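You operate a simulated robot arm through the tools that you are given. There is no shell and no other tool.

The job below is to be done with a simulated two-armed robot. You get a single attempt, and the scene is never put back.

JOB
Take the purple module off the rail and store it in the beige drawer.
Fine: slacken the blue stop screw and slide the end stop clear first; the drawer ends shut. Set down upright: purple module.

Only the result counts: the job must be done as asked and must still hold three seconds after the hand-in. Knocking over, shifting, dropping, spilling or breaking anything else fails it.

ROBOT AND FRAMES
Two 7-joint arms with two-finger parallel grippers on one trunk that stands fixed in place. Base frame: the origin is at the foot of the trunk, x ahead of it, y to its left, z up. Units: mm, degrees, N and s.
The left shoulder is at [71, 156, 1130], the right one opposite. Each reaches about 1231 mm from its shoulder. Payload 3.91 kg a hand.
The TCP of each hand is the grasp point between the finger pads, 30 mm short of the fingertips. In the tool frame z runs along the fingers and y along their closing line. The gripper opens to 110 mm. The fingers are 20 mm wide and 10 mm thick; the gripper's body (48 by 112 mm) begins 55 mm behind the TCP.
Orientation is told as [roll, pitch, yaw] about the base's x, y, z axes, in that order, counted from this pose: with the fingers straight down and closing along the base's y, the tool's x points along the base's -x, its y along +y and its z along -z.

CONTROLS
- The arms move only by the tool arm_command. It takes "left_increments", "right_increments" or both (then of equal length, played together; a hand with none holds still); each is a list of rows, each a list of 6 numbers: the shift along the base's x, y, z in mm, then the turn, a rotation vector about the base's x, y, z in degrees. In form: [[tx, ty, tz, rx, ry, rz], ...]. A call has 1 to 20 rows; each row is the pose to reach, as a shift and turn from the pose commanded when the call began. "left_gripper" and "right_gripper" are, for a hand that has rows, the finger opening in mm, from 0 to 110, set as the call begins (left out, the last holds). A row lasts 0.2 s, in which the tool goes at most 50 mm and 8.6 degrees; a call with a longer step from one row to the next is refused whole, and so is a gripper value outside its range. A pose out of reach is approached as far as the arm can. The call stops where the force on the tool passes 50 N (or 10 N more than at its start, if that is more) or the arm is blocked; 0.2 s more then pass. Each finger travels about 108 mm/s and halts on what it meets, pressing with about 40 N; the grip force reading is that of the motor and also rises with nothing between the fingers. The clock runs only during rows and for 0.2 s after the last one: add rows that repeat a pose to give the fingers time. It gives the time, the measured TCP pose, the force on the tool (base axes), the opening and the grip force at its end, in the units of the frame above (readings bear some noise), with the torque about the TCP (base axes, N m) and any sound that the robot's microphone picked up.
- Cameras (640 x 400 px; columns grow to the right, rows downward): "scene" is now at [133.1, -43.1, 1384.5]; the picture's right is [-0.45, -0.89, 0.00], its down [-0.28, 0.14, -0.95] and it looks along [0.85, -0.43, -0.31] (base axes); focal length 313 px, centre (320, 200). "left" rides on the left gripper at [72, -17, -103] in its tool frame; the picture's right is [0.23, 0.97, 0.00], its down [-0.76, 0.18, -0.62] and it looks along [-0.61, 0.14, 0.78] (tool axes); focal length 222 px, centre (320, 200). "right" rides on the right gripper at [72, 17, -103] in its tool frame; the picture's right is [-0.23, 0.97, 0.00], its down [-0.76, -0.18, -0.62] and it looks along [-0.61, -0.14, 0.78] (tool axes); focal length 222 px, centre (320, 200). There is no depth. A picture from a camera that has moved, and an enlarged one, comes with that camera's place and axes in the base frame and with its lens.
- grab_frame(camera): a new picture of that camera. The clock stands still meanwhile.
- raise_lower(by): slides the trunk up (or, below 0, down) by that many mm; the arms and the scene camera ride with it, the base frame stays. It gives what a move gives, with no picture.
- pan_tilt(pan, tilt): turns the head with the scene camera to pan (to the left, within 86 degrees either way) and tilt (down, from -29 to 69), counted from straight ahead of the robot. It gives what a move gives.
- close_up(camera, box): a new picture of the part [left, top, right, bottom] of that camera's present view, enlarged. The clock stands still meanwhile.
- finish_job(): hands the job in; it is judged then, once.

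Places have to be worked out from the pictures, the camera data and where the tool is seen. Open the grippers and draw the arms clear of the work before you hand the job in, unless the task says otherwise.

The tools are called after "Request:" as a command line: name --argument value ..., lists and objects as JSON in quotes. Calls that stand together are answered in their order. arm_command: Moves the arms, as the interface text tells. Its arguments: {"type":"object","properties":{"left_increments":{"type":"array","items":{"type":"array","items":{"type":"number"}}},"left_gripper":{"type":"number"},"right_increments":{"type":"array","items":{"type":"array","items":{"type":"number"}}},"right_gripper":{"type":"number"}},"required":[]} The other tools are called the same way: raise_lower (by) moves the trunk up or down; pan_tilt (pan, tilt) turns the head that bears the scene camera; grab_frame (camera) takes a picture; close_up (camera, box) takes an enlarged picture of a part of a camera's view; finish_job () hands the job in.

At the start:

```text
clock: 0.0
left_eef_pos: [824.5, -93.6, 1160.9]
left_tcp_rot: [0.1, 0.0, 0.0]
left_ft_force: [-0.7, -0.5, 0.1]
left_moment: [0.0, 0.01, -0.01]
left_finger_gap: 110.1
left_grasp_force: 0.1
right_eef_pos: [429.6, -600.1, 1187.6]
right_tcp_rot: [0.0, 0.0, 0.0]
right_ft_force: [0.7, 0.7, -0.7]
right_moment: [0.04, 0.03, 0.0]
right_finger_gap: 110.2
right_grasp_force: 0.0
trunk travel left (down, up): [-575.0, 365.0]
head pan, tilt (commanded): [-27.0, 18.3]
```

scene: 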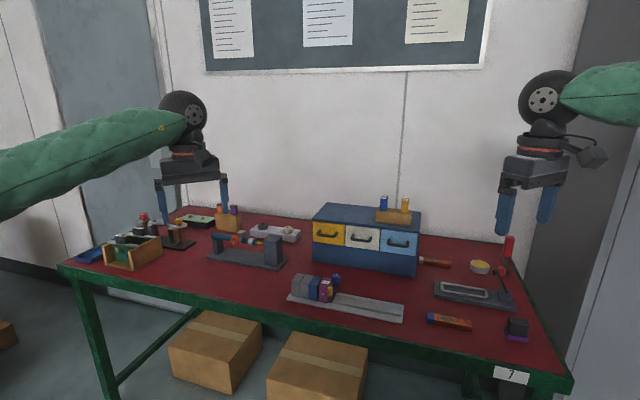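
right: 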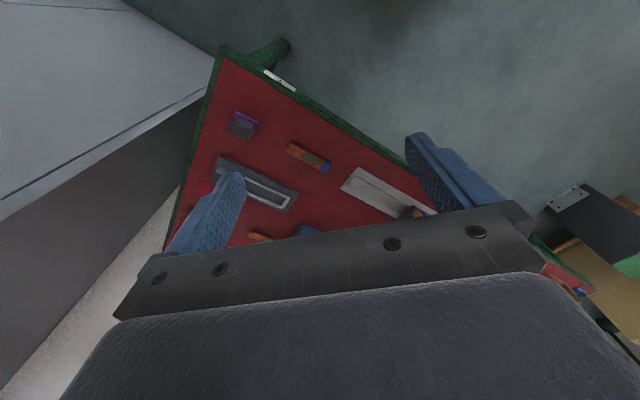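
left: 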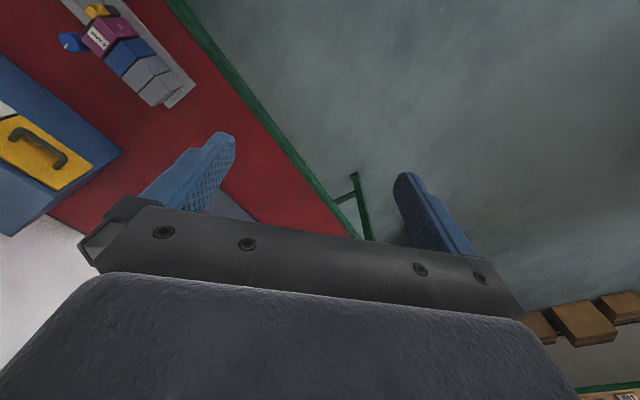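

The scene shows a table with a rail carrying modules and an end stop, and a chest with three drawers (yellow, beige, blue). I'll take enlarged pictures of the rail and the chest.

Request:
close_up --camera "scene" --box '[270, 250, 430, 350]'

Request:
close_up --camera "scene" --box '[300, 185, 460, 285]'

Request:
close_up --camera "left" --box '[0, 0, 240, 150]'

```text
4.00 times, centred on (350, 300) of scene
camera zoom: at [133.1, -43.1, 1384.5], right [-0.45, -0.89, 0.0], down [-0.28, 0.14, -0.95], along [0.85, -0.43, -0.31], focal length 1252 px, centre (200, -200)
```

zoom: 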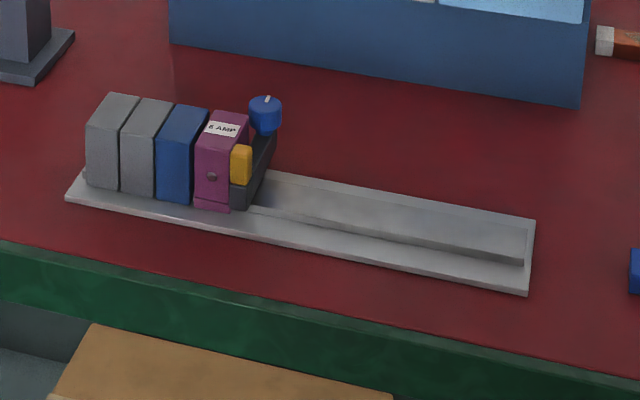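

```text
4.00 times, centred on (380, 235) of scene
camera zoom: at [133.1, -43.1, 1384.5], right [-0.45, -0.89, 0.0], down [-0.28, 0.14, -0.95], along [0.85, -0.43, -0.31], focal length 1252 px, centre (80, 60)
```

zoom: 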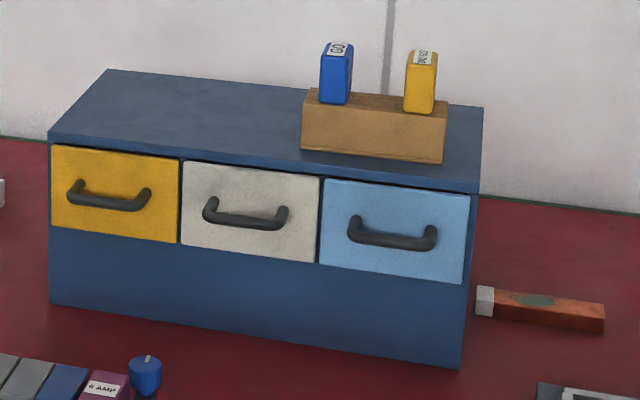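

```text
2.67 times, centred on (120, 75) of left
camera zoom: at [752.2, -108.9, 1264.7], right [-0.23, 0.97, 0.0], down [0.76, 0.18, 0.62], along [0.61, 0.14, -0.78], focal length 592 px, centre (853, 533)
```

zoom: 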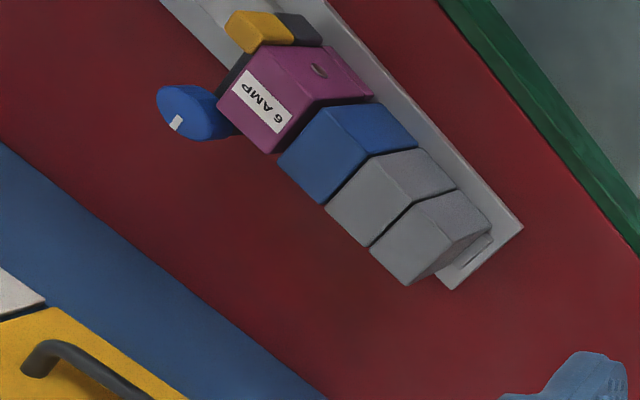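

The rail runs at about 45° in the base frame (right along about (-0.71,-0.71)). By triangulation the rail plate is at z≈795 and the knob top is near (869,-477,856). I'll draw the left arm back and bring the right hand over the rail, yawed -45°, for a closer look.

Request:
arm_command --left_increments '[[-16, 21, 0, 0, 0, 0], [-33, 42, 0, 0, 0, 0], [-50, 62, 0, 0, 0, 0], [-67, 83, 0, 0, 0, 0], [-83, 104, 0, 0, 0, 0], [-100, 125, 0, 0, 0, 0], [-117, 146, 0, 0, 0, 0], [-133, 167, 0, 0, 0, 0], [-150, 188, 0, 0, 0, 0], [-167, 208, 0, 0, 0, 0], [-183, 229, 0, 0, 0, 0], [-200, 250, 0, 0, 0, 0]]' --right_increments '[[28.7, 22.8, -13, 0, 0, -3.75], [57.4, 45.6, -26, 0, 0, -7.5], [86, 68.4, -39, 0, 0, -11.25], [114.8, 91, -52, 0, 0, -15], [143.5, 114, -65, 0, 0, -18.75], [172, 137, -78, 0, 0, -22.5], [201, 160, -91, 0, 0, -26.25], [230, 182.5, -104, 0, 0, -30], [258, 205, -117, 0, 0, -33.75], [287, 228, -130, 0, 0, -37.5], [316, 251, -143, 0, 0, -41.25], [344, 274, -156, 0, 0, -45]]'

```text
clock: 2.6
left_eef_pos: [626.5, 159.0, 1160.7]
left_tcp_rot: [-0.1, 0.1, -0.1]
left_ft_force: [0.5, 0.7, -1.4]
left_moment: [0.0, -0.01, -0.01]
left_finger_gap: 109.8
left_grasp_force: 0.2
right_eef_pos: [775.9, -325.8, 1033.4]
right_tcp_rot: [-0.1, -0.1, -45.3]
right_ft_force: [-0.5, -0.4, -0.2]
right_moment: [-0.02, 0.01, 0.01]
right_finger_gap: 110.1
right_grasp_force: 0.1
trunk travel left (down, up): [-575.0, 365.0]
head pan, tilt (commanded): [-27.0, 18.3]
```

The right hand is in place above the rail. I'll take pictures from the right camera and the scene camera.

Request:
grab_frame --camera "right"

Request:
grab_frame --camera "scene"

```text
taken
camera right: at [736.7, -262.6, 1136.0], right [0.85, 0.53, 0.0], down [0.41, -0.66, 0.62], along [0.33, -0.53, -0.78], focal length 222 px, centre (320, 200)
```

right: 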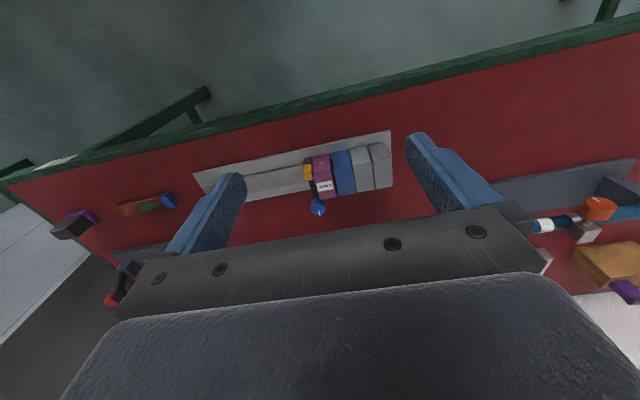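

```text
taken
camera scene: at [134.2, -41.3, 1384.4], right [-0.45, -0.89, 0.0], down [-0.28, 0.14, -0.95], along [0.85, -0.43, -0.31], focal length 313 px, centre (320, 200)
```

scene: 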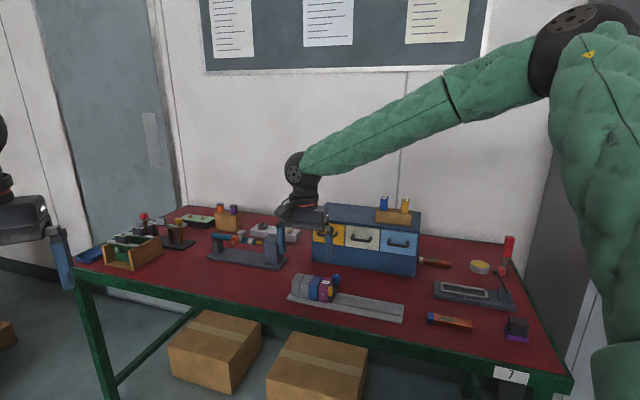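

Request:
close_up --camera "right" --box '[260, 125, 420, 225]'

Request:
close_up --camera "scene" --box '[280, 260, 360, 310]'

```text
4.00 times, centred on (340, 175) of right
camera zoom: at [736.7, -262.6, 1136.0], right [0.85, 0.53, 0.0], down [0.41, -0.66, 0.62], along [0.33, -0.53, -0.78], focal length 888 px, centre (240, 300)
```

zoom: 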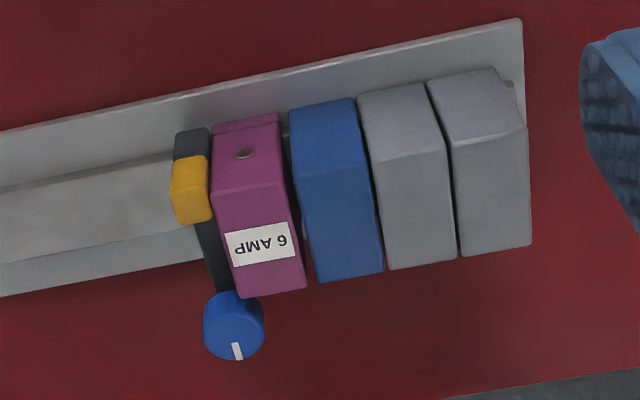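

```text
8.00 times, centred on (320, 285) of scene
camera zoom: at [134.2, -41.3, 1384.4], right [-0.45, -0.89, 0.0], down [-0.28, 0.14, -0.95], along [0.85, -0.43, -0.31], focal length 2505 px, centre (320, -480)
```

zoom: 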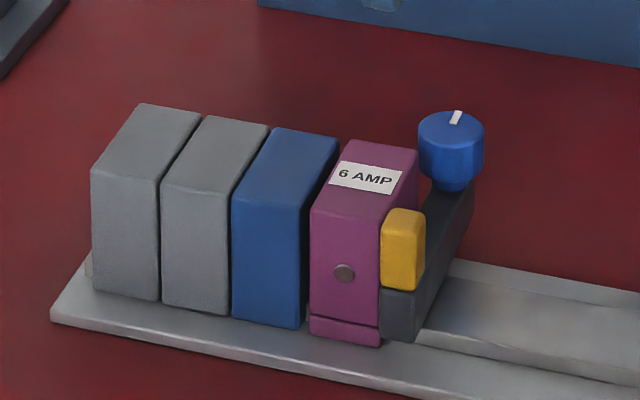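

The knob top is at about (864,-472,857) and is 25 mm across. The purple module is about 27 × 50 × 60 mm, with its top at z≈856. I'll move the hand round to look at the end stop from its free (right) side.

Request:
arm_command --right_increments '[[0.9, -15, -7.6, 0, 0, 7.5], [1.7, -30, -15.3, 0, 0, 15], [2.6, -45, -23, 0, 0, 22.5], [3.5, -60, -30.5, 0, 0, 30], [4.3, -75, -38, 0, 0, 37.5], [5.2, -90, -45.8, 0, 0, 45], [6, -106, -53, 0, 0, 52.5], [7, -121, -61, 0, 0, 60], [7.8, -136, -69, 0, 0, 67.5], [8.7, -151, -76, 0, 0, 75], [9.5, -166, -84, 0, 0, 82.5], [10.4, -181, -91.6, 0, 0, 90]]'

Request:
grab_frame --camera "right"

```text
clock: 5.2
left_eef_pos: [624.4, 158.3, 1161.5]
left_tcp_rot: [0.1, 0.0, -0.1]
left_ft_force: [-0.6, 1.1, 0.6]
left_moment: [-0.01, -0.01, 0.02]
left_finger_gap: 109.8
left_grasp_force: 0.1
right_eef_pos: [784.4, -508.6, 939.8]
right_tcp_rot: [0.0, 0.0, 45.1]
right_ft_force: [-0.7, -0.3, 0.0]
right_moment: [0.0, -0.04, -0.01]
right_finger_gap: 110.1
right_grasp_force: 0.0
trunk travel left (down, up): [-575.0, 365.0]
head pan, tilt (commanded): [-27.0, 18.3]
```

```text
taken
camera right: at [722.3, -548.4, 1043.9], right [-0.53, 0.85, 0.0], down [0.66, 0.41, 0.62], along [0.53, 0.33, -0.78], focal length 222 px, centre (320, 200)
```

right: 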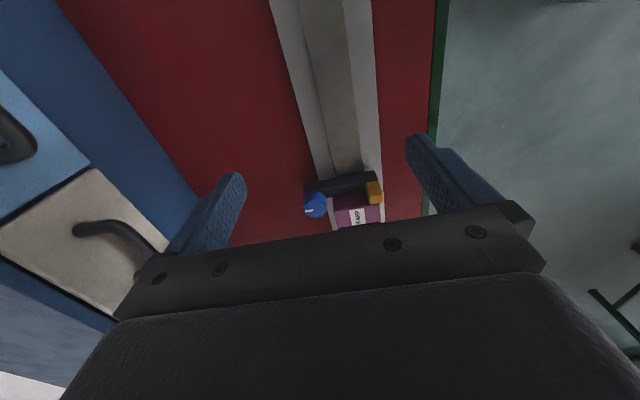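

Request:
close_up --camera "right" --box '[276, 140, 404, 220]'

Request:
close_up --camera "right" --box '[0, 60, 240, 210]'

```text
5.00 times, centred on (340, 180) of right
camera zoom: at [722.3, -548.4, 1043.9], right [-0.53, 0.85, 0.0], down [0.66, 0.41, 0.62], along [0.53, 0.33, -0.78], focal length 1111 px, centre (220, 300)
```

zoom: 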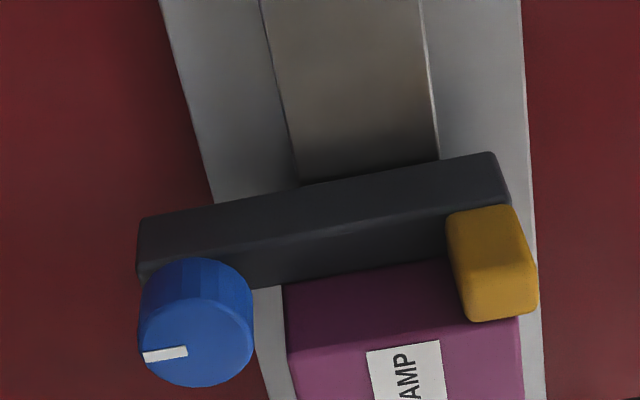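

```text
2.67 times, centred on (120, 135) of right
camera zoom: at [722.3, -548.4, 1043.9], right [-0.53, 0.85, 0.0], down [0.66, 0.41, 0.62], along [0.53, 0.33, -0.78], focal length 592 px, centre (853, 373)
```

zoom: 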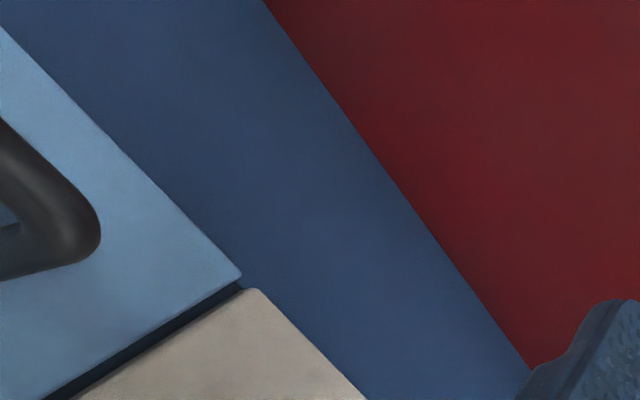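

I'll enlarge the end stop further to make out its bar, tab and knob heights.

Request:
close_up --camera "right" --box '[296, 160, 392, 220]'

Request:
close_up --camera "scene" --box '[316, 270, 348, 290]'

Request:
close_up --camera "scene" --box '[280, 260, 440, 360]'

```text
6.67 times, centred on (344, 190) of right
camera zoom: at [722.3, -548.4, 1043.9], right [-0.53, 0.85, 0.0], down [0.66, 0.41, 0.62], along [0.53, 0.33, -0.78], focal length 1481 px, centre (160, 267)
```

zoom: 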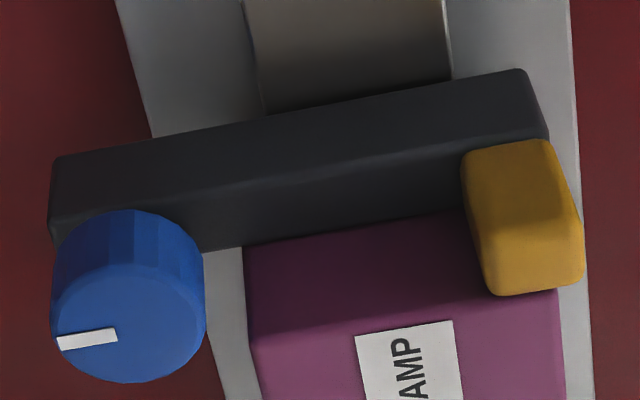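

```text
16.00 times, centred on (332, 280) of scene
camera zoom: at [133.4, -43.4, 1384.4], right [-0.45, -0.89, 0.0], down [-0.28, 0.14, -0.95], along [0.85, -0.43, -0.31], focal length 5010 px, centre (128, -1080)
```

zoom: 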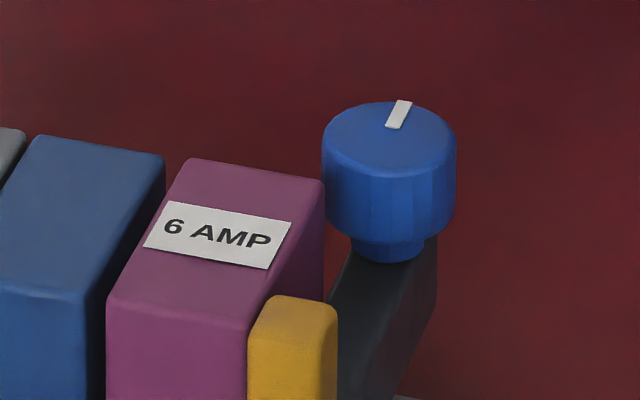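

```text
4.00 times, centred on (360, 310) of scene
camera zoom: at [133.4, -43.4, 1384.4], right [-0.45, -0.89, 0.0], down [-0.28, 0.14, -0.95], along [0.85, -0.43, -0.31], focal length 1252 px, centre (160, -240)
```

zoom: 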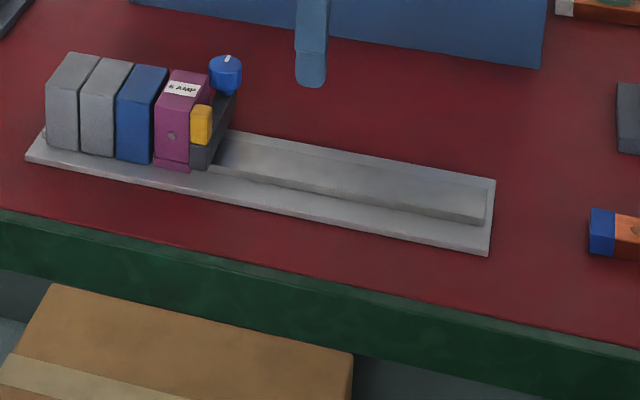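

The knob has a ribbed head (z ≈ 841–857) above a narrow collar on the stop's bar. I'll hover the open gripper above it, turned so the fingers clear the module, and check the centring in the hand camera.

Request:
arm_command --right_increments '[[20, 9, 0, 0, 0, 6.25], [40, 18.5, 0, 0, 0, 12.5], [60, 27.5, 0, 0, 0, 18.75], [79.5, 37, 0, 0, 0, 25], [79.5, 37, -15, 0, 0, 25], [79.5, 37, -30, 0, 0, 25], [79.5, 37, -30, 0, 0, 25]]' --right_gripper 60

Request:
grab_frame --camera "right"

```text
clock: 6.8
left_eef_pos: [625.4, 158.0, 1161.7]
left_tcp_rot: [0.0, 0.0, -0.1]
left_ft_force: [-0.1, -0.5, -1.2]
left_moment: [-0.04, -0.03, 0.0]
left_finger_gap: 109.9
left_grasp_force: 0.1
right_eef_pos: [864.9, -471.9, 910.3]
right_tcp_rot: [0.0, 0.0, 70.1]
right_ft_force: [-0.1, 0.2, 0.1]
right_moment: [0.01, 0.01, -0.02]
right_finger_gap: 60.1
right_grasp_force: 0.1
trunk travel left (down, up): [-575.0, 365.0]
head pan, tilt (commanded): [-27.0, 18.3]
```

```text
taken
camera right: at [824.0, -534.0, 1014.5], right [-0.84, 0.55, 0.0], down [0.43, 0.65, 0.62], along [0.34, 0.52, -0.78], focal length 222 px, centre (320, 200)
```

right: 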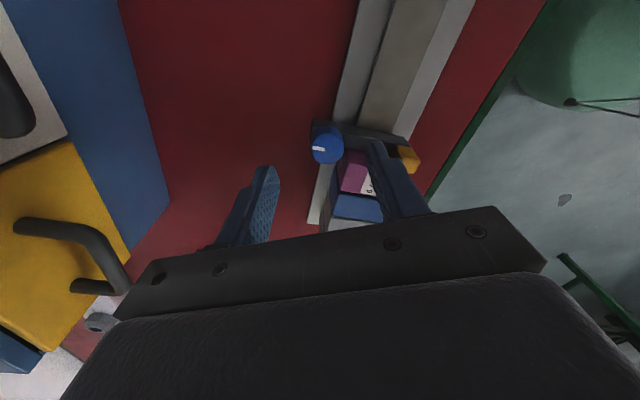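

The knob shows near (326,149), close to the expected centred spot (320,149). I'll enlarge for accuracy.

Request:
close_up --camera "right" --box '[272, 110, 400, 190]'

```text
5.00 times, centred on (336, 150) of right
camera zoom: at [824.0, -534.0, 1014.5], right [-0.84, 0.55, 0.0], down [0.43, 0.65, 0.62], along [0.34, 0.52, -0.78], focal length 1111 px, centre (240, 450)
```

zoom: 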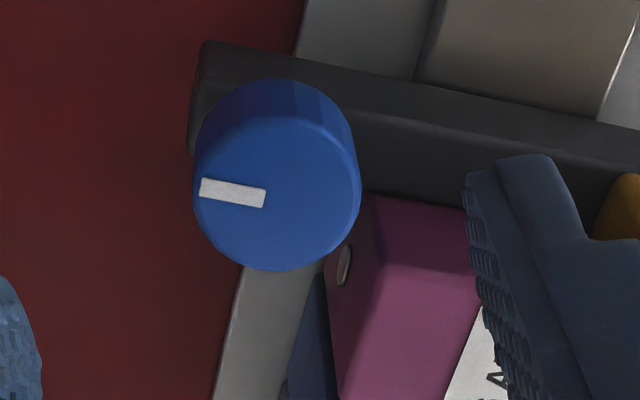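

The knob's axis is about (-4, +4) mm from the tool axis. I'll centre on it and lower so the fingertips reach z≈843, still above the stop's bar.

Request:
arm_command --right_increments '[[-4, 4.2, 0, 0, 0, 0], [-4, 4.2, -10, 0, 0, 0], [-4, 4.2, -20, 0, 0, 0], [-4, 4.2, -29, 0, 0, 0], [-4, 4.2, -37, 0, 0, 0], [-4, 4.2, -37, 0, 0, 0]]' --right_gripper 50

Request:
close_up --camera "right" --box '[240, 100, 400, 200]'

Request:
close_up --camera "scene" --box '[280, 240, 376, 300]'

```text
clock: 8.2
left_eef_pos: [625.3, 157.7, 1160.2]
left_tcp_rot: [0.1, 0.0, 0.1]
left_ft_force: [0.5, -0.3, 0.5]
left_moment: [0.03, -0.01, 0.01]
left_finger_gap: 110.0
left_grasp_force: 0.0
right_eef_pos: [860.4, -466.3, 872.5]
right_tcp_rot: [-0.1, 0.0, 70.0]
right_ft_force: [0.1, -0.3, -0.4]
right_moment: [0.0, -0.01, 0.02]
right_finger_gap: 50.1
right_grasp_force: 0.0
trunk travel left (down, up): [-575.0, 365.0]
head pan, tilt (commanded): [-27.0, 18.3]
```

```text
4.00 times, centred on (320, 150) of right
camera zoom: at [819.5, -528.7, 977.6], right [-0.84, 0.55, 0.0], down [0.43, 0.65, 0.62], along [0.34, 0.52, -0.78], focal length 888 px, centre (320, 400)
```

zoom: 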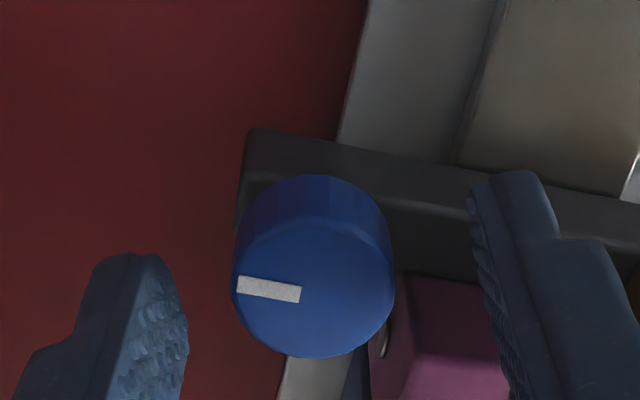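

```text
6.67 times, centred on (328, 270) of scene
camera zoom: at [133.1, -42.8, 1384.5], right [-0.45, -0.89, 0.0], down [-0.28, 0.14, -0.95], along [0.85, -0.43, -0.31], focal length 2087 px, centre (267, -267)
```

zoom: 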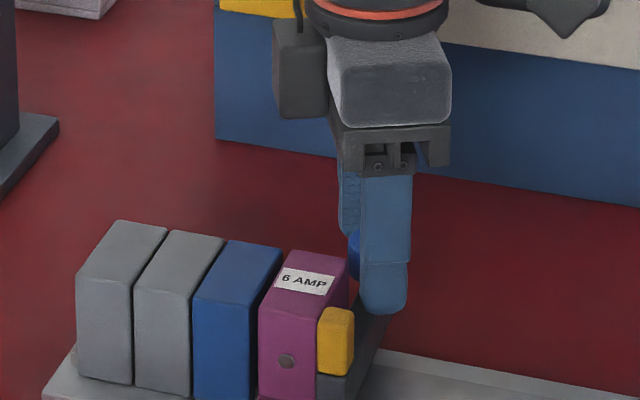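

The knob sits between the fingers and is well centred. I'll close on it.

Request:
arm_command --right_increments '[[0, 0, 0, 0, 0, 0], [0, 0, 0, 0, 0, 0], [0, 0, 0, 0, 0, 0], [0, 0, 0, 0, 0, 0]]' --right_gripper 15

```text
clock: 9.2
left_eef_pos: [625.9, 158.1, 1161.2]
left_tcp_rot: [0.0, 0.1, 0.0]
left_ft_force: [-0.1, 0.4, 0.6]
left_moment: [0.01, 0.02, -0.01]
left_finger_gap: 109.9
left_grasp_force: 0.0
right_eef_pos: [860.0, -466.5, 874.2]
right_tcp_rot: [0.0, 0.0, 70.0]
right_ft_force: [4.2, -1.9, 0.1]
right_moment: [-0.28, -0.43, 0.05]
right_finger_gap: 24.7
right_grasp_force: 44.6
trunk travel left (down, up): [-575.0, 365.0]
head pan, tilt (commanded): [-27.0, 18.3]
```

Gripped firmly at 24.7 mm. Now I'll turn counter-clockwise by 80° in small steps, watching torque and sound.

Request:
arm_command --right_increments '[[0, 0, 0, 0, 0, 5], [0, 0, 0, 0, 0, 12], [0, 0, 0, 0, 0, 20], [0, 0, 0, 0, 0, 28], [0, 0, 0, 0, 0, 36], [0, 0, 0, 0, 0, 44], [0, 0, 0, 0, 0, 52], [0, 0, 0, 0, 0, 60], [0, 0, 0, 0, 0, 68], [0, 0, 0, 0, 0, 76], [0, 0, 0, 0, 0, 80]]'

Request:
close_up --camera "right" --box '[240, 100, 400, 200]'

Request:
close_up --camera "scene" --box '[280, 240, 376, 300]'

```text
clock: 11.6
left_eef_pos: [624.1, 156.9, 1161.4]
left_tcp_rot: [0.0, 0.0, 0.0]
left_ft_force: [0.6, 0.1, 0.1]
left_moment: [0.01, 0.0, -0.02]
left_finger_gap: 110.0
left_grasp_force: 0.1
right_eef_pos: [859.3, -467.3, 874.0]
right_tcp_rot: [0.1, -0.1, 149.9]
right_ft_force: [-33.4, 0.6, -10.2]
right_moment: [0.42, 0.74, 0.01]
right_finger_gap: 25.0
right_grasp_force: 44.9
trunk travel left (down, up): [-575.0, 365.0]
head pan, tilt (commanded): [-27.0, 18.3]
```

```text
4.00 times, centred on (320, 150) of right
camera zoom: at [913.2, -518.3, 977.2], right [-0.68, -0.73, 0.0], down [-0.57, 0.53, 0.62], along [-0.46, 0.43, -0.78], focal length 888 px, centre (320, 400)
```

zoom: 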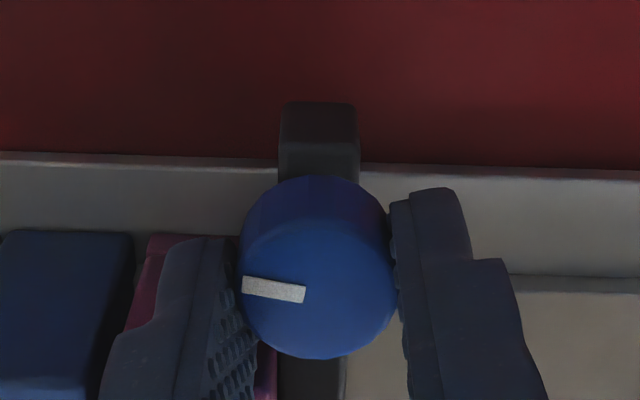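

```text
6.67 times, centred on (328, 270) of scene
camera zoom: at [131.4, -43.5, 1384.5], right [-0.45, -0.89, 0.0], down [-0.28, 0.14, -0.95], along [0.85, -0.43, -0.31], focal length 2087 px, centre (267, -267)
```

zoom: 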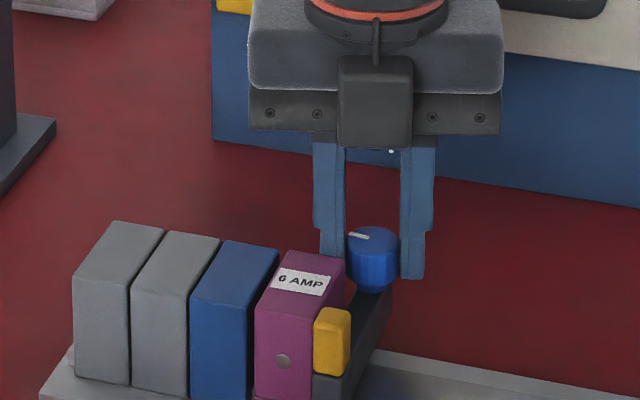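

The knob turned with the hand (its white mark moved 80°). The side force suggests a slight off-centre grip. I'll open a little and check the centring before going back for another turn.

Request:
arm_command --right_increments '[[0, 0, 0, 0, 0, 0], [0, 0, 0, 0, 0, 0]]' --right_gripper 33

Request:
close_up --camera "right" --box '[240, 100, 400, 200]'

```text
clock: 12.2
left_eef_pos: [625.0, 156.9, 1160.8]
left_tcp_rot: [0.1, 0.0, 0.0]
left_ft_force: [-0.4, -0.1, -0.1]
left_moment: [0.02, 0.02, -0.01]
left_finger_gap: 110.1
left_grasp_force: 0.1
right_eef_pos: [861.3, -464.4, 874.6]
right_tcp_rot: [0.0, -0.1, 150.0]
right_ft_force: [-0.5, 0.0, -0.1]
right_moment: [0.0, -0.07, -0.03]
right_finger_gap: 33.0
right_grasp_force: 0.2
trunk travel left (down, up): [-575.0, 365.0]
head pan, tilt (commanded): [-27.0, 18.3]
```

```text
4.00 times, centred on (320, 150) of right
camera zoom: at [916.3, -516.5, 978.1], right [-0.68, -0.73, 0.0], down [-0.57, 0.53, 0.62], along [-0.45, 0.43, -0.78], focal length 888 px, centre (320, 400)
```

zoom: 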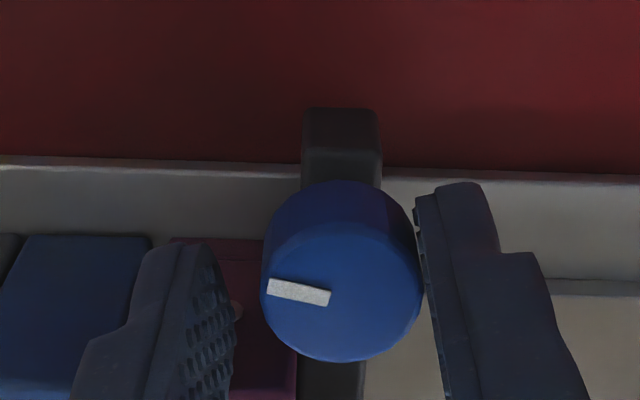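

Combining the two views, the knob's true axis is about (-0.3,-3.4) mm from my commanded position, which explains the side force. I'll lift, turn back 80°, re-centre and lower again.

Request:
arm_command --right_increments '[[0, 0, 10, 0, 0, 0], [0, 0, 22, 0, 0, 0], [0, 0, 34, 0, 0, 0], [-0.3, -3.4, 34, 0, 0, -8], [-0.3, -3.4, 34, 0, 0, -16], [-0.3, -3.4, 34, 0, 0, -24], [-0.3, -3.4, 34, 0, 0, -32], [-0.3, -3.4, 34, 0, 0, -40], [-0.3, -3.4, 34, 0, 0, -48], [-0.3, -3.4, 34, 0, 0, -56], [-0.3, -3.4, 34, 0, 0, -64], [-0.3, -3.4, 34, 0, 0, -72], [-0.3, -3.4, 34, 0, 0, -80], [-0.3, -3.4, 22, 0, 0, -80], [-0.3, -3.4, 10, 0, 0, -80], [-0.3, -3.4, 0, 0, 0, -80], [-0.3, -3.4, 0, 0, 0, -80]]' --right_gripper 36

Request:
close_up --camera "right" --box '[240, 100, 400, 200]'

```text
clock: 15.8
left_eef_pos: [624.2, 157.6, 1162.1]
left_tcp_rot: [0.1, 0.0, 0.0]
left_ft_force: [0.0, -0.4, -0.1]
left_moment: [0.0, 0.01, -0.04]
left_finger_gap: 109.8
left_grasp_force: 0.1
right_eef_pos: [858.9, -468.5, 873.6]
right_tcp_rot: [0.1, 0.1, 70.0]
right_ft_force: [-1.1, 0.5, 0.3]
right_moment: [0.0, 0.02, 0.01]
right_finger_gap: 35.8
right_grasp_force: 0.1
trunk travel left (down, up): [-575.0, 365.0]
head pan, tilt (commanded): [-27.0, 18.3]
```

```text
4.00 times, centred on (320, 150) of right
camera zoom: at [819.7, -531.3, 977.1], right [-0.84, 0.55, 0.0], down [0.43, 0.65, 0.62], along [0.34, 0.52, -0.78], focal length 888 px, centre (320, 400)
```

zoom: 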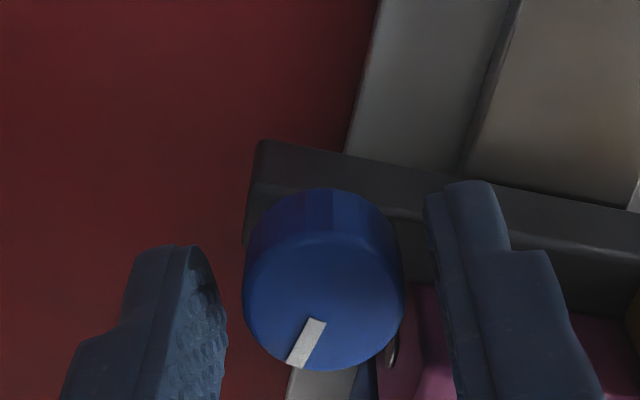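

Well centred now, and the mark shows the knob kept its turned position. I'll grip again and turn another 80° counter-clockwise.

Request:
arm_command --right_increments '[[0, 0, 0, 0, 0, 0], [0, 0, 0, 0, 0, 0], [0, 0, 0, 0, 0, 0], [0, 0, 0, 0, 0, 6], [0, 0, 0, 0, 0, 14], [0, 0, 0, 0, 0, 22], [0, 0, 0, 0, 0, 30], [0, 0, 0, 0, 0, 38], [0, 0, 0, 0, 0, 46], [0, 0, 0, 0, 0, 54], [0, 0, 0, 0, 0, 62], [0, 0, 0, 0, 0, 70], [0, 0, 0, 0, 0, 78], [0, 0, 0, 0, 0, 80], [0, 0, 0, 0, 0, 80]]' --right_gripper 15

Request:
close_up --camera "right" --box '[240, 100, 400, 200]'

Request:
close_up --camera "scene" --box '[280, 240, 376, 300]'

```text
clock: 19.0
left_eef_pos: [624.3, 157.1, 1161.6]
left_tcp_rot: [0.0, 0.0, 0.1]
left_ft_force: [0.0, 0.4, 0.1]
left_moment: [-0.02, -0.03, 0.03]
left_finger_gap: 110.2
left_grasp_force: 0.1
right_eef_pos: [859.3, -469.1, 874.2]
right_tcp_rot: [0.1, -0.2, 150.2]
right_ft_force: [-12.8, 13.5, -13.8]
right_moment: [0.33, 0.18, -0.01]
right_finger_gap: 25.1
right_grasp_force: 45.2
trunk travel left (down, up): [-575.0, 365.0]
head pan, tilt (commanded): [-27.0, 18.3]
```

```text
4.00 times, centred on (320, 150) of right
camera zoom: at [914.2, -520.6, 977.0], right [-0.68, -0.73, 0.0], down [-0.57, 0.53, 0.62], along [-0.46, 0.43, -0.78], focal length 888 px, centre (320, 400)
```

zoom: 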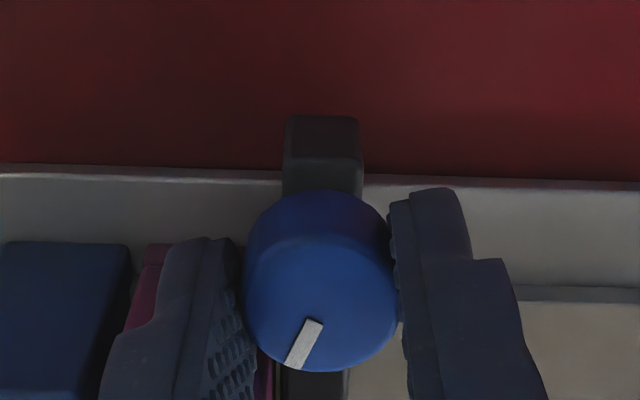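

```text
6.67 times, centred on (328, 270) of scene
camera zoom: at [133.5, -42.5, 1384.4], right [-0.45, -0.89, 0.0], down [-0.28, 0.14, -0.95], along [0.85, -0.43, -0.31], focal length 2087 px, centre (267, -267)
```

zoom: 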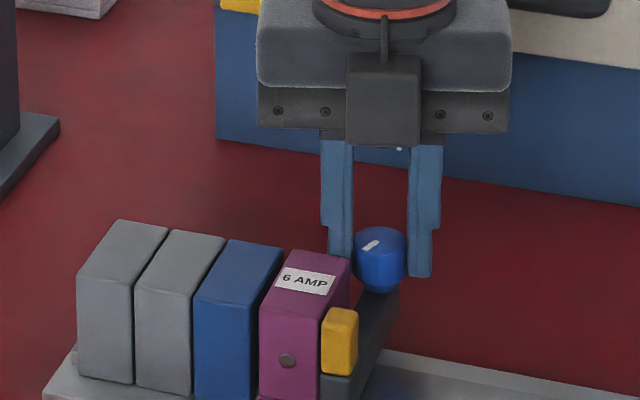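

The scene close-up shows a small gap opening between the stop and the purple module, so the stop seems loosened. I'll try sliding it a little to the right along the rail while holding the knob.

Request:
arm_command --right_increments '[[-2, -2, 0, 0, 0, 0], [-5, -5, 0, 0, 0, 0], [-8, -8, 0, 0, 0, 0], [-11, -11, 0, 0, 0, 0], [-14, -14, 0, 0, 0, 0], [-14, -14, 0, 0, 0, 0]]'

Request:
close_up --camera "scene" --box '[280, 240, 376, 300]'

```text
clock: 20.4
left_eef_pos: [624.5, 157.8, 1162.1]
left_tcp_rot: [0.0, 0.0, -0.1]
left_ft_force: [0.6, -0.2, -0.5]
left_moment: [0.02, 0.01, 0.01]
left_finger_gap: 110.0
left_grasp_force: 0.0
right_eef_pos: [844.9, -483.5, 873.3]
right_tcp_rot: [0.0, -0.1, 150.0]
right_ft_force: [-21.3, 21.0, -18.0]
right_moment: [0.64, 0.48, -0.02]
right_finger_gap: 25.3
right_grasp_force: 45.3
trunk travel left (down, up): [-575.0, 365.0]
head pan, tilt (commanded): [-27.0, 18.3]
```

```text
6.67 times, centred on (328, 270) of scene
camera zoom: at [133.1, -42.0, 1384.5], right [-0.45, -0.89, 0.0], down [-0.28, 0.14, -0.95], along [0.85, -0.43, -0.31], focal length 2087 px, centre (267, -267)
```

zoom: 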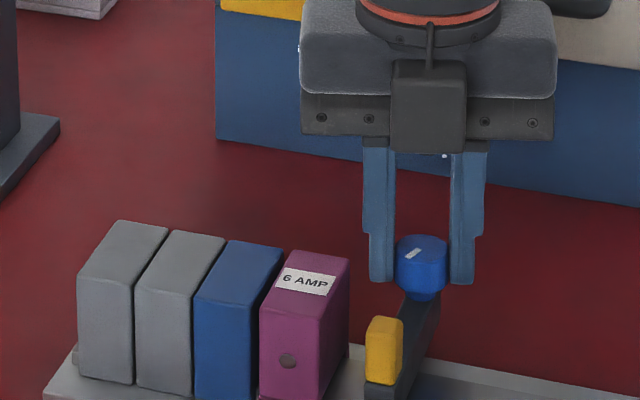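

The stop slides freely now. A side force toward the front has built up, so I'll ease the hand about 2.5 mm that way and slightly down, then slide the stop on to roughly 100 mm clear.

Request:
arm_command --right_increments '[[-1.8, 1.8, -1.5, 0, 0, 0], [-7.8, -4.2, -1.5, 0, 0, 0], [-13.8, -10.2, -1.5, 0, 0, 0], [-19.8, -16.2, -1.5, 0, 0, 0], [-25.8, -22.2, -1.5, 0, 0, 0], [-31.8, -28.2, -1.5, 0, 0, 0], [-31.8, -28.2, -1.5, 0, 0, 0]]'

```text
clock: 22.0
left_eef_pos: [625.5, 157.0, 1162.1]
left_tcp_rot: [0.0, 0.0, -0.1]
left_ft_force: [-0.5, 0.3, 0.7]
left_moment: [0.02, -0.02, -0.03]
left_finger_gap: 110.2
left_grasp_force: 0.0
right_eef_pos: [815.0, -513.7, 873.4]
right_tcp_rot: [-0.1, 0.2, 150.0]
right_ft_force: [21.7, -21.1, 18.6]
right_moment: [-0.46, -0.43, 0.03]
right_finger_gap: 24.8
right_grasp_force: 44.4
trunk travel left (down, up): [-575.0, 365.0]
head pan, tilt (commanded): [-27.0, 18.3]
```

The force flipped sign, so the ideal line is halfway between. I'll shift back half and finish sliding.

Request:
arm_command --right_increments '[[0.9, -0.9, 0.75, 0, 0, 0], [-5.1, -6.9, 0.75, 0, 0, 0], [-11.1, -12.9, 0.75, 0, 0, 0], [-17.1, -18.9, 0.75, 0, 0, 0], [-23.1, -24.9, 0.75, 0, 0, 0], [-29.1, -30.9, 0.75, 0, 0, 0], [-35.1, -36.9, 0.75, 0, 0, 0], [-41.1, -42.9, 0.75, 0, 0, 0], [-41.1, -42.9, 0.75, 0, 0, 0]]'

Request:
close_up --camera "scene" --box '[280, 230, 440, 330]'

```text
clock: 23.5
left_eef_pos: [628.2, 158.0, 1158.4]
left_tcp_rot: [-0.1, 0.3, -0.1]
left_ft_force: [-1.0, -0.6, 0.4]
left_moment: [-0.02, -0.02, 0.0]
left_finger_gap: 110.1
left_grasp_force: 0.0
right_eef_pos: [789.1, -537.3, 872.3]
right_tcp_rot: [-0.5, 0.1, 150.4]
right_ft_force: [36.9, 36.7, -18.2]
right_moment: [0.1, -0.64, 0.03]
right_finger_gap: 25.1
right_grasp_force: 44.9
trunk travel left (down, up): [-575.0, 365.0]
head pan, tilt (commanded): [-27.0, 18.3]
stopped in row 7 (right hand): the force on the tool passed its limit at 54 N (the readings are from after the stop); the commanded pose is now the measured one
```

```text
4.00 times, centred on (360, 280) of scene
camera zoom: at [137.4, -41.1, 1383.2], right [-0.45, -0.89, 0.0], down [-0.28, 0.14, -0.95], along [0.85, -0.43, -0.32], focal length 1252 px, centre (160, -120)
```

zoom: 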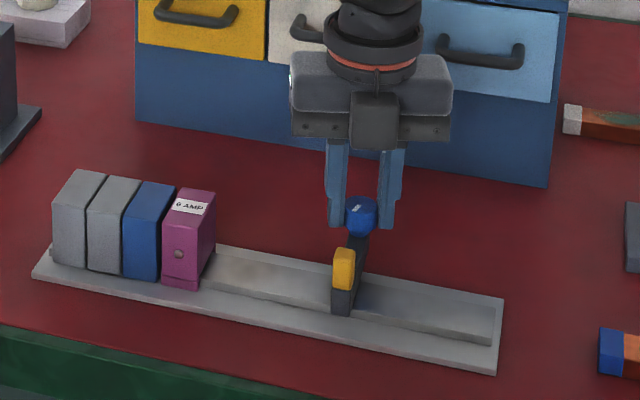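

The stop came to the end of its travel about 98 mm clear of the module. I'll ease back to relieve the force before releasing the knob.

Request:
arm_command --right_increments '[[1, 1, 0, 0, 0, 0], [2, 2, 0, 0, 0, 0], [2, 2, 0, 0, 0, 0]]'

```text
clock: 24.3
left_eef_pos: [628.9, 159.1, 1159.3]
left_tcp_rot: [-0.1, 0.3, 0.0]
left_ft_force: [-0.1, 0.2, 0.0]
left_moment: [-0.01, -0.02, 0.01]
left_finger_gap: 110.0
left_grasp_force: 0.1
right_eef_pos: [788.8, -536.8, 872.5]
right_tcp_rot: [-0.2, 0.0, 150.2]
right_ft_force: [32.6, 39.9, -14.7]
right_moment: [0.59, -1.03, 0.06]
right_finger_gap: 24.9
right_grasp_force: 44.7
trunk travel left (down, up): [-575.0, 365.0]
head pan, tilt (commanded): [-27.0, 18.3]
```

The force did not drop, and the whole trunk seems to have leaned a few mm. I'll look at the full views to see what the arm is in contact with.

Request:
grab_frame --camera "scene"

Request:
grab_frame --camera "right"

Request:
grab_frame --camera "left"

```text
taken
camera scene: at [137.1, -40.6, 1384.1], right [-0.45, -0.89, 0.0], down [-0.28, 0.14, -0.95], along [0.85, -0.43, -0.32], focal length 313 px, centre (320, 200)
```

scene: 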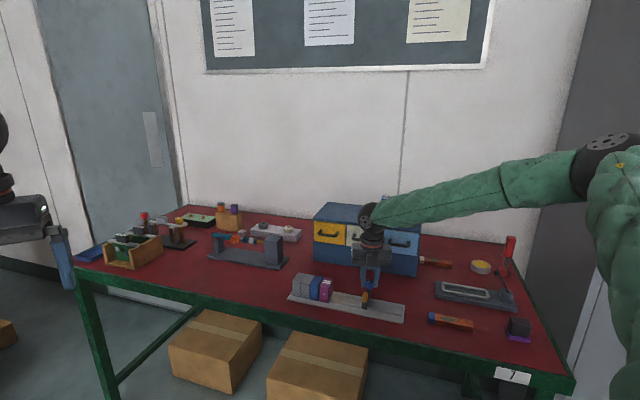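

```text
taken
camera right: at [843.9, -588.5, 976.8], right [-0.68, -0.73, 0.0], down [-0.57, 0.53, 0.62], along [-0.46, 0.43, -0.78], focal length 222 px, centre (320, 200)
```

right: 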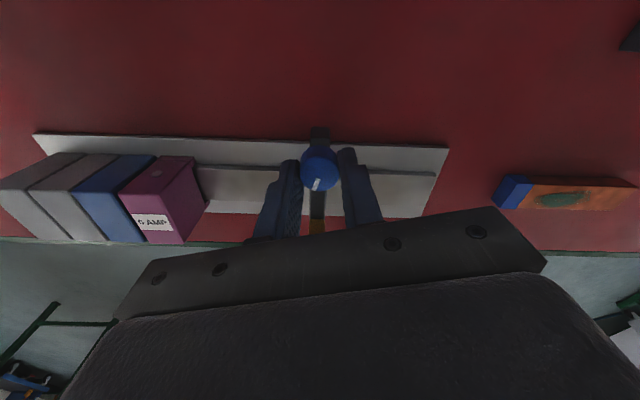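

```text
taken
camera left: at [556.0, 142.6, 1262.8], right [-0.23, 0.97, 0.0], down [0.76, 0.18, 0.62], along [0.6, 0.14, -0.78], focal length 222 px, centre (320, 200)
```

left: 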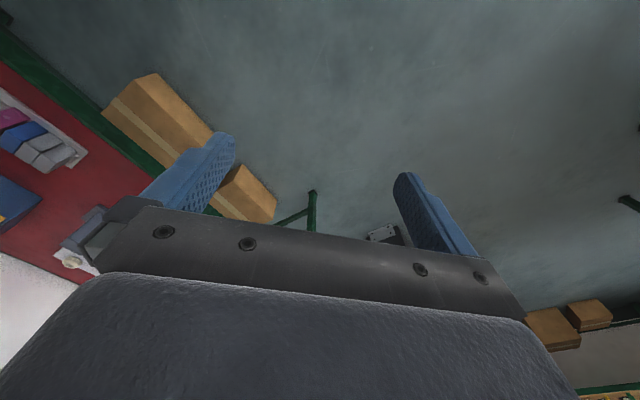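

Nothing else appears to touch. I'll ease back further toward the module side and see whether the force falls.

Request:
arm_command --right_increments '[[1, 1, 0, 0, 0, 0], [2, 2, 0, 0, 0, 0], [3, 3, 0, 0, 0, 0], [3, 3, 0, 0, 0, 0]]'

```text
clock: 25.3
left_eef_pos: [626.4, 158.3, 1158.9]
left_tcp_rot: [0.0, 0.2, -0.1]
left_ft_force: [0.7, 0.3, 0.2]
left_moment: [-0.03, 0.0, 0.0]
left_finger_gap: 110.0
left_grasp_force: 0.1
right_eef_pos: [790.4, -536.8, 874.0]
right_tcp_rot: [-0.1, 0.1, 150.2]
right_ft_force: [3.9, 18.7, -8.4]
right_moment: [0.3, 0.43, 0.04]
right_finger_gap: 25.0
right_grasp_force: 45.3
trunk travel left (down, up): [-575.0, 365.0]
head pan, tilt (commanded): [-27.0, 18.3]
```

The force is falling, so the stop had simply met its end. One more small easing, then I'll release the knob.

Request:
arm_command --right_increments '[[1, 1.3, 0, 0, 0, 0], [1, 1.3, 0, 0, 0, 0]]'

Request:
arm_command --right_increments '[[0, 0, 0, 0, 0, 0], [0, 0, 0, 0, 0, 0], [0, 0, 0, 0, 0, 0]]' --right_gripper 40

```text
clock: 25.9
left_eef_pos: [625.3, 157.5, 1161.2]
left_tcp_rot: [0.0, 0.1, 0.1]
left_ft_force: [0.1, 0.4, 0.4]
left_moment: [-0.02, -0.01, -0.03]
left_finger_gap: 109.9
left_grasp_force: 0.0
right_eef_pos: [790.2, -536.2, 874.5]
right_tcp_rot: [-0.2, 0.0, 150.1]
right_ft_force: [-7.9, 6.5, -9.7]
right_moment: [0.29, 1.13, 0.01]
right_finger_gap: 24.7
right_grasp_force: 44.6
trunk travel left (down, up): [-575.0, 365.0]
head pan, tilt (commanded): [-27.0, 18.3]
```

```text
clock: 26.7
left_eef_pos: [625.6, 155.9, 1161.5]
left_tcp_rot: [-0.1, -0.1, 0.0]
left_ft_force: [0.9, -0.7, -0.5]
left_moment: [0.02, -0.04, 0.0]
left_finger_gap: 110.3
left_grasp_force: 0.1
right_eef_pos: [791.8, -535.2, 874.5]
right_tcp_rot: [-0.3, 0.1, 150.2]
right_ft_force: [0.0, 1.3, 0.3]
right_moment: [0.0, 0.0, 0.0]
right_finger_gap: 40.1
right_grasp_force: 0.1
trunk travel left (down, up): [-575.0, 365.0]
head pan, tilt (commanded): [-27.0, 18.3]
```

The knob is released and the forces are gone. Next I'll lift clear and swing the hand to view the beige drawer's handle from its right side.

Request:
arm_command --right_increments '[[0, 0, 40, 0, 0, 0], [0, 0, 85, 0, 0, 0], [5, -10, 92, 0, 0, -8], [10, -20, 97, 0, 0, -16], [15, -30, 102, 0, 0, -24], [20, -40, 107, 0, 0, -32], [25, -50, 112, 0, 0, -40], [30, -60, 117, 0, 0, -48], [35, -72, 122, 0, 0, -56], [40, -84, 127, 0, 0, -64], [45, -96, 132, 0, 0, -72], [50, -108, 137, 0, 0, -80], [55, -120, 142, 0, 0, -88], [60, -128, 145, 0, 0, -96], [64, -132, 146, 0, 0, -105], [64, -132, 146, 0, 0, -105]]'

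Request:
grab_frame --camera "right"

```text
refused: row 15 steps farther than a row can; nothing moved
```

```text
taken
camera right: at [845.4, -586.9, 978.3], right [-0.68, -0.73, -0.01], down [-0.57, 0.53, 0.62], along [-0.45, 0.43, -0.78], focal length 222 px, centre (320, 200)
```

right: 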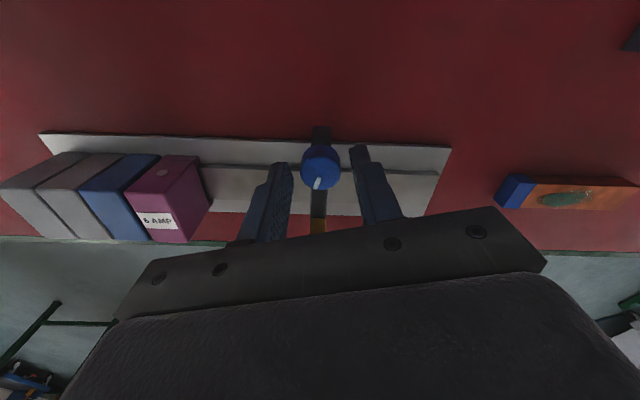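

The call was refused because the last turn step was over the limit. I'll resend it with smaller steps.

Request:
arm_command --right_increments '[[0, 0, 40, 0, 0, 0], [0, 0, 85, 0, 0, 0], [5, -10, 92, 0, 0, -8], [10, -20, 97, 0, 0, -16], [15, -30, 102, 0, 0, -24], [20, -40, 107, 0, 0, -32], [25, -50, 112, 0, 0, -40], [30, -60, 117, 0, 0, -48], [35, -72, 122, 0, 0, -56], [40, -84, 127, 0, 0, -64], [45, -96, 132, 0, 0, -72], [50, -108, 137, 0, 0, -80], [55, -120, 142, 0, 0, -88], [60, -128, 145, 0, 0, -96], [64, -132, 146, 0, 0, -104], [64, -132, 146, 0, 0, -105]]'

Request:
grab_frame --camera "right"

Request:
grab_frame --camera "scene"

```text
clock: 30.1
left_eef_pos: [625.3, 156.4, 1160.7]
left_tcp_rot: [0.1, 0.1, 0.0]
left_ft_force: [0.4, -0.3, 0.3]
left_moment: [-0.01, 0.0, 0.07]
left_finger_gap: 109.7
left_grasp_force: 0.1
right_eef_pos: [854.9, -666.3, 1020.6]
right_tcp_rot: [-0.4, 0.1, 45.1]
right_ft_force: [-0.4, 0.2, -0.3]
right_moment: [0.0, -0.01, 0.01]
right_finger_gap: 40.1
right_grasp_force: 0.0
trunk travel left (down, up): [-575.0, 365.0]
head pan, tilt (commanded): [-27.0, 18.3]
```

```text
taken
camera right: at [791.8, -706.1, 1124.3], right [-0.53, 0.85, -0.01], down [0.66, 0.42, 0.62], along [0.53, 0.33, -0.78], focal length 222 px, centre (320, 200)
```

right: 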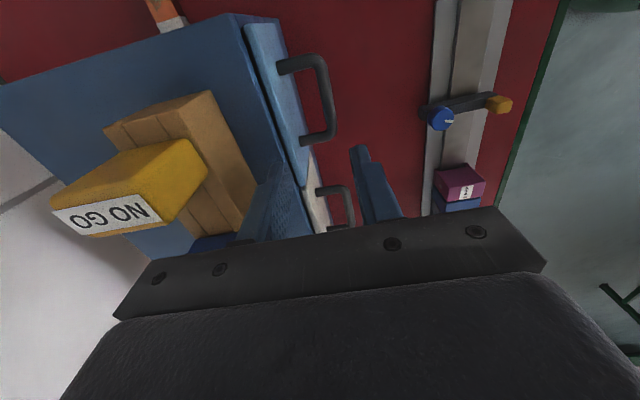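

```text
taken
camera scene: at [133.2, -43.0, 1384.5], right [-0.45, -0.89, 0.0], down [-0.28, 0.14, -0.95], along [0.85, -0.43, -0.31], focal length 313 px, centre (320, 200)
```

scene: 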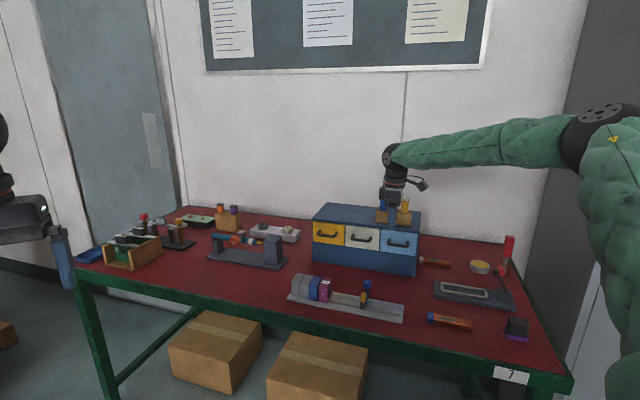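

The view shows the blue and beige handles edge-on. I'll enlarge this part to measure the handle's stand-off.

Request:
close_up --camera "right" --box '[240, 30, 400, 130]'

Request:
close_up --camera "right" --box '[280, 150, 408, 230]'

Request:
close_up --camera "scene" --box '[320, 210, 400, 260]'

```text
4.00 times, centred on (320, 80) of right
camera zoom: at [791.8, -706.1, 1124.3], right [-0.53, 0.85, -0.01], down [0.66, 0.42, 0.62], along [0.53, 0.33, -0.78], focal length 888 px, centre (320, 680)
```

zoom: 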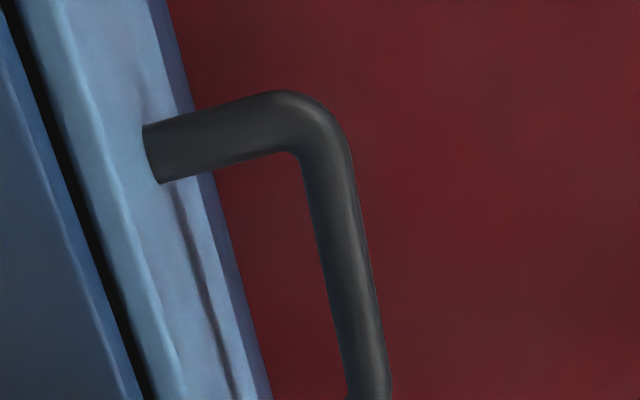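

```text
5.00 times, centred on (344, 190) of right
camera zoom: at [791.8, -706.1, 1124.3], right [-0.53, 0.85, -0.01], down [0.66, 0.42, 0.62], along [0.53, 0.33, -0.78], focal length 1111 px, centre (200, 250)
```

zoom: 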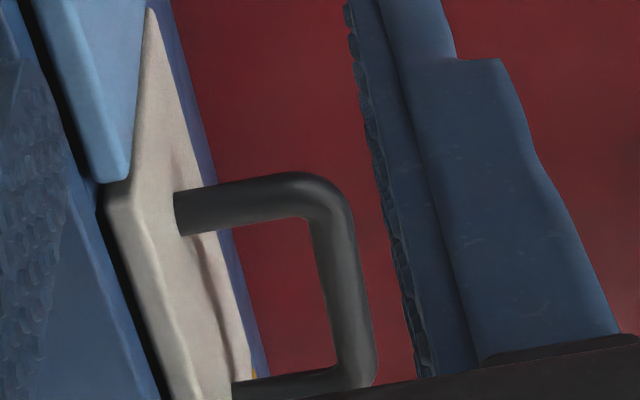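

```text
8.00 times, centred on (360, 235) of scene
camera zoom: at [133.2, -43.0, 1384.5], right [-0.45, -0.89, 0.0], down [-0.28, 0.14, -0.95], along [0.85, -0.43, -0.31], focal length 2505 px, centre (0, -80)
```

zoom: 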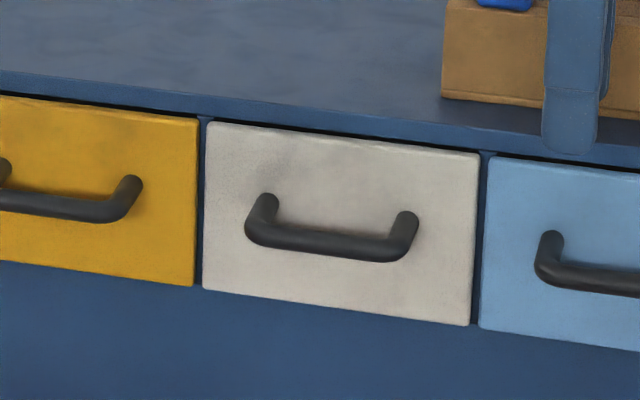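

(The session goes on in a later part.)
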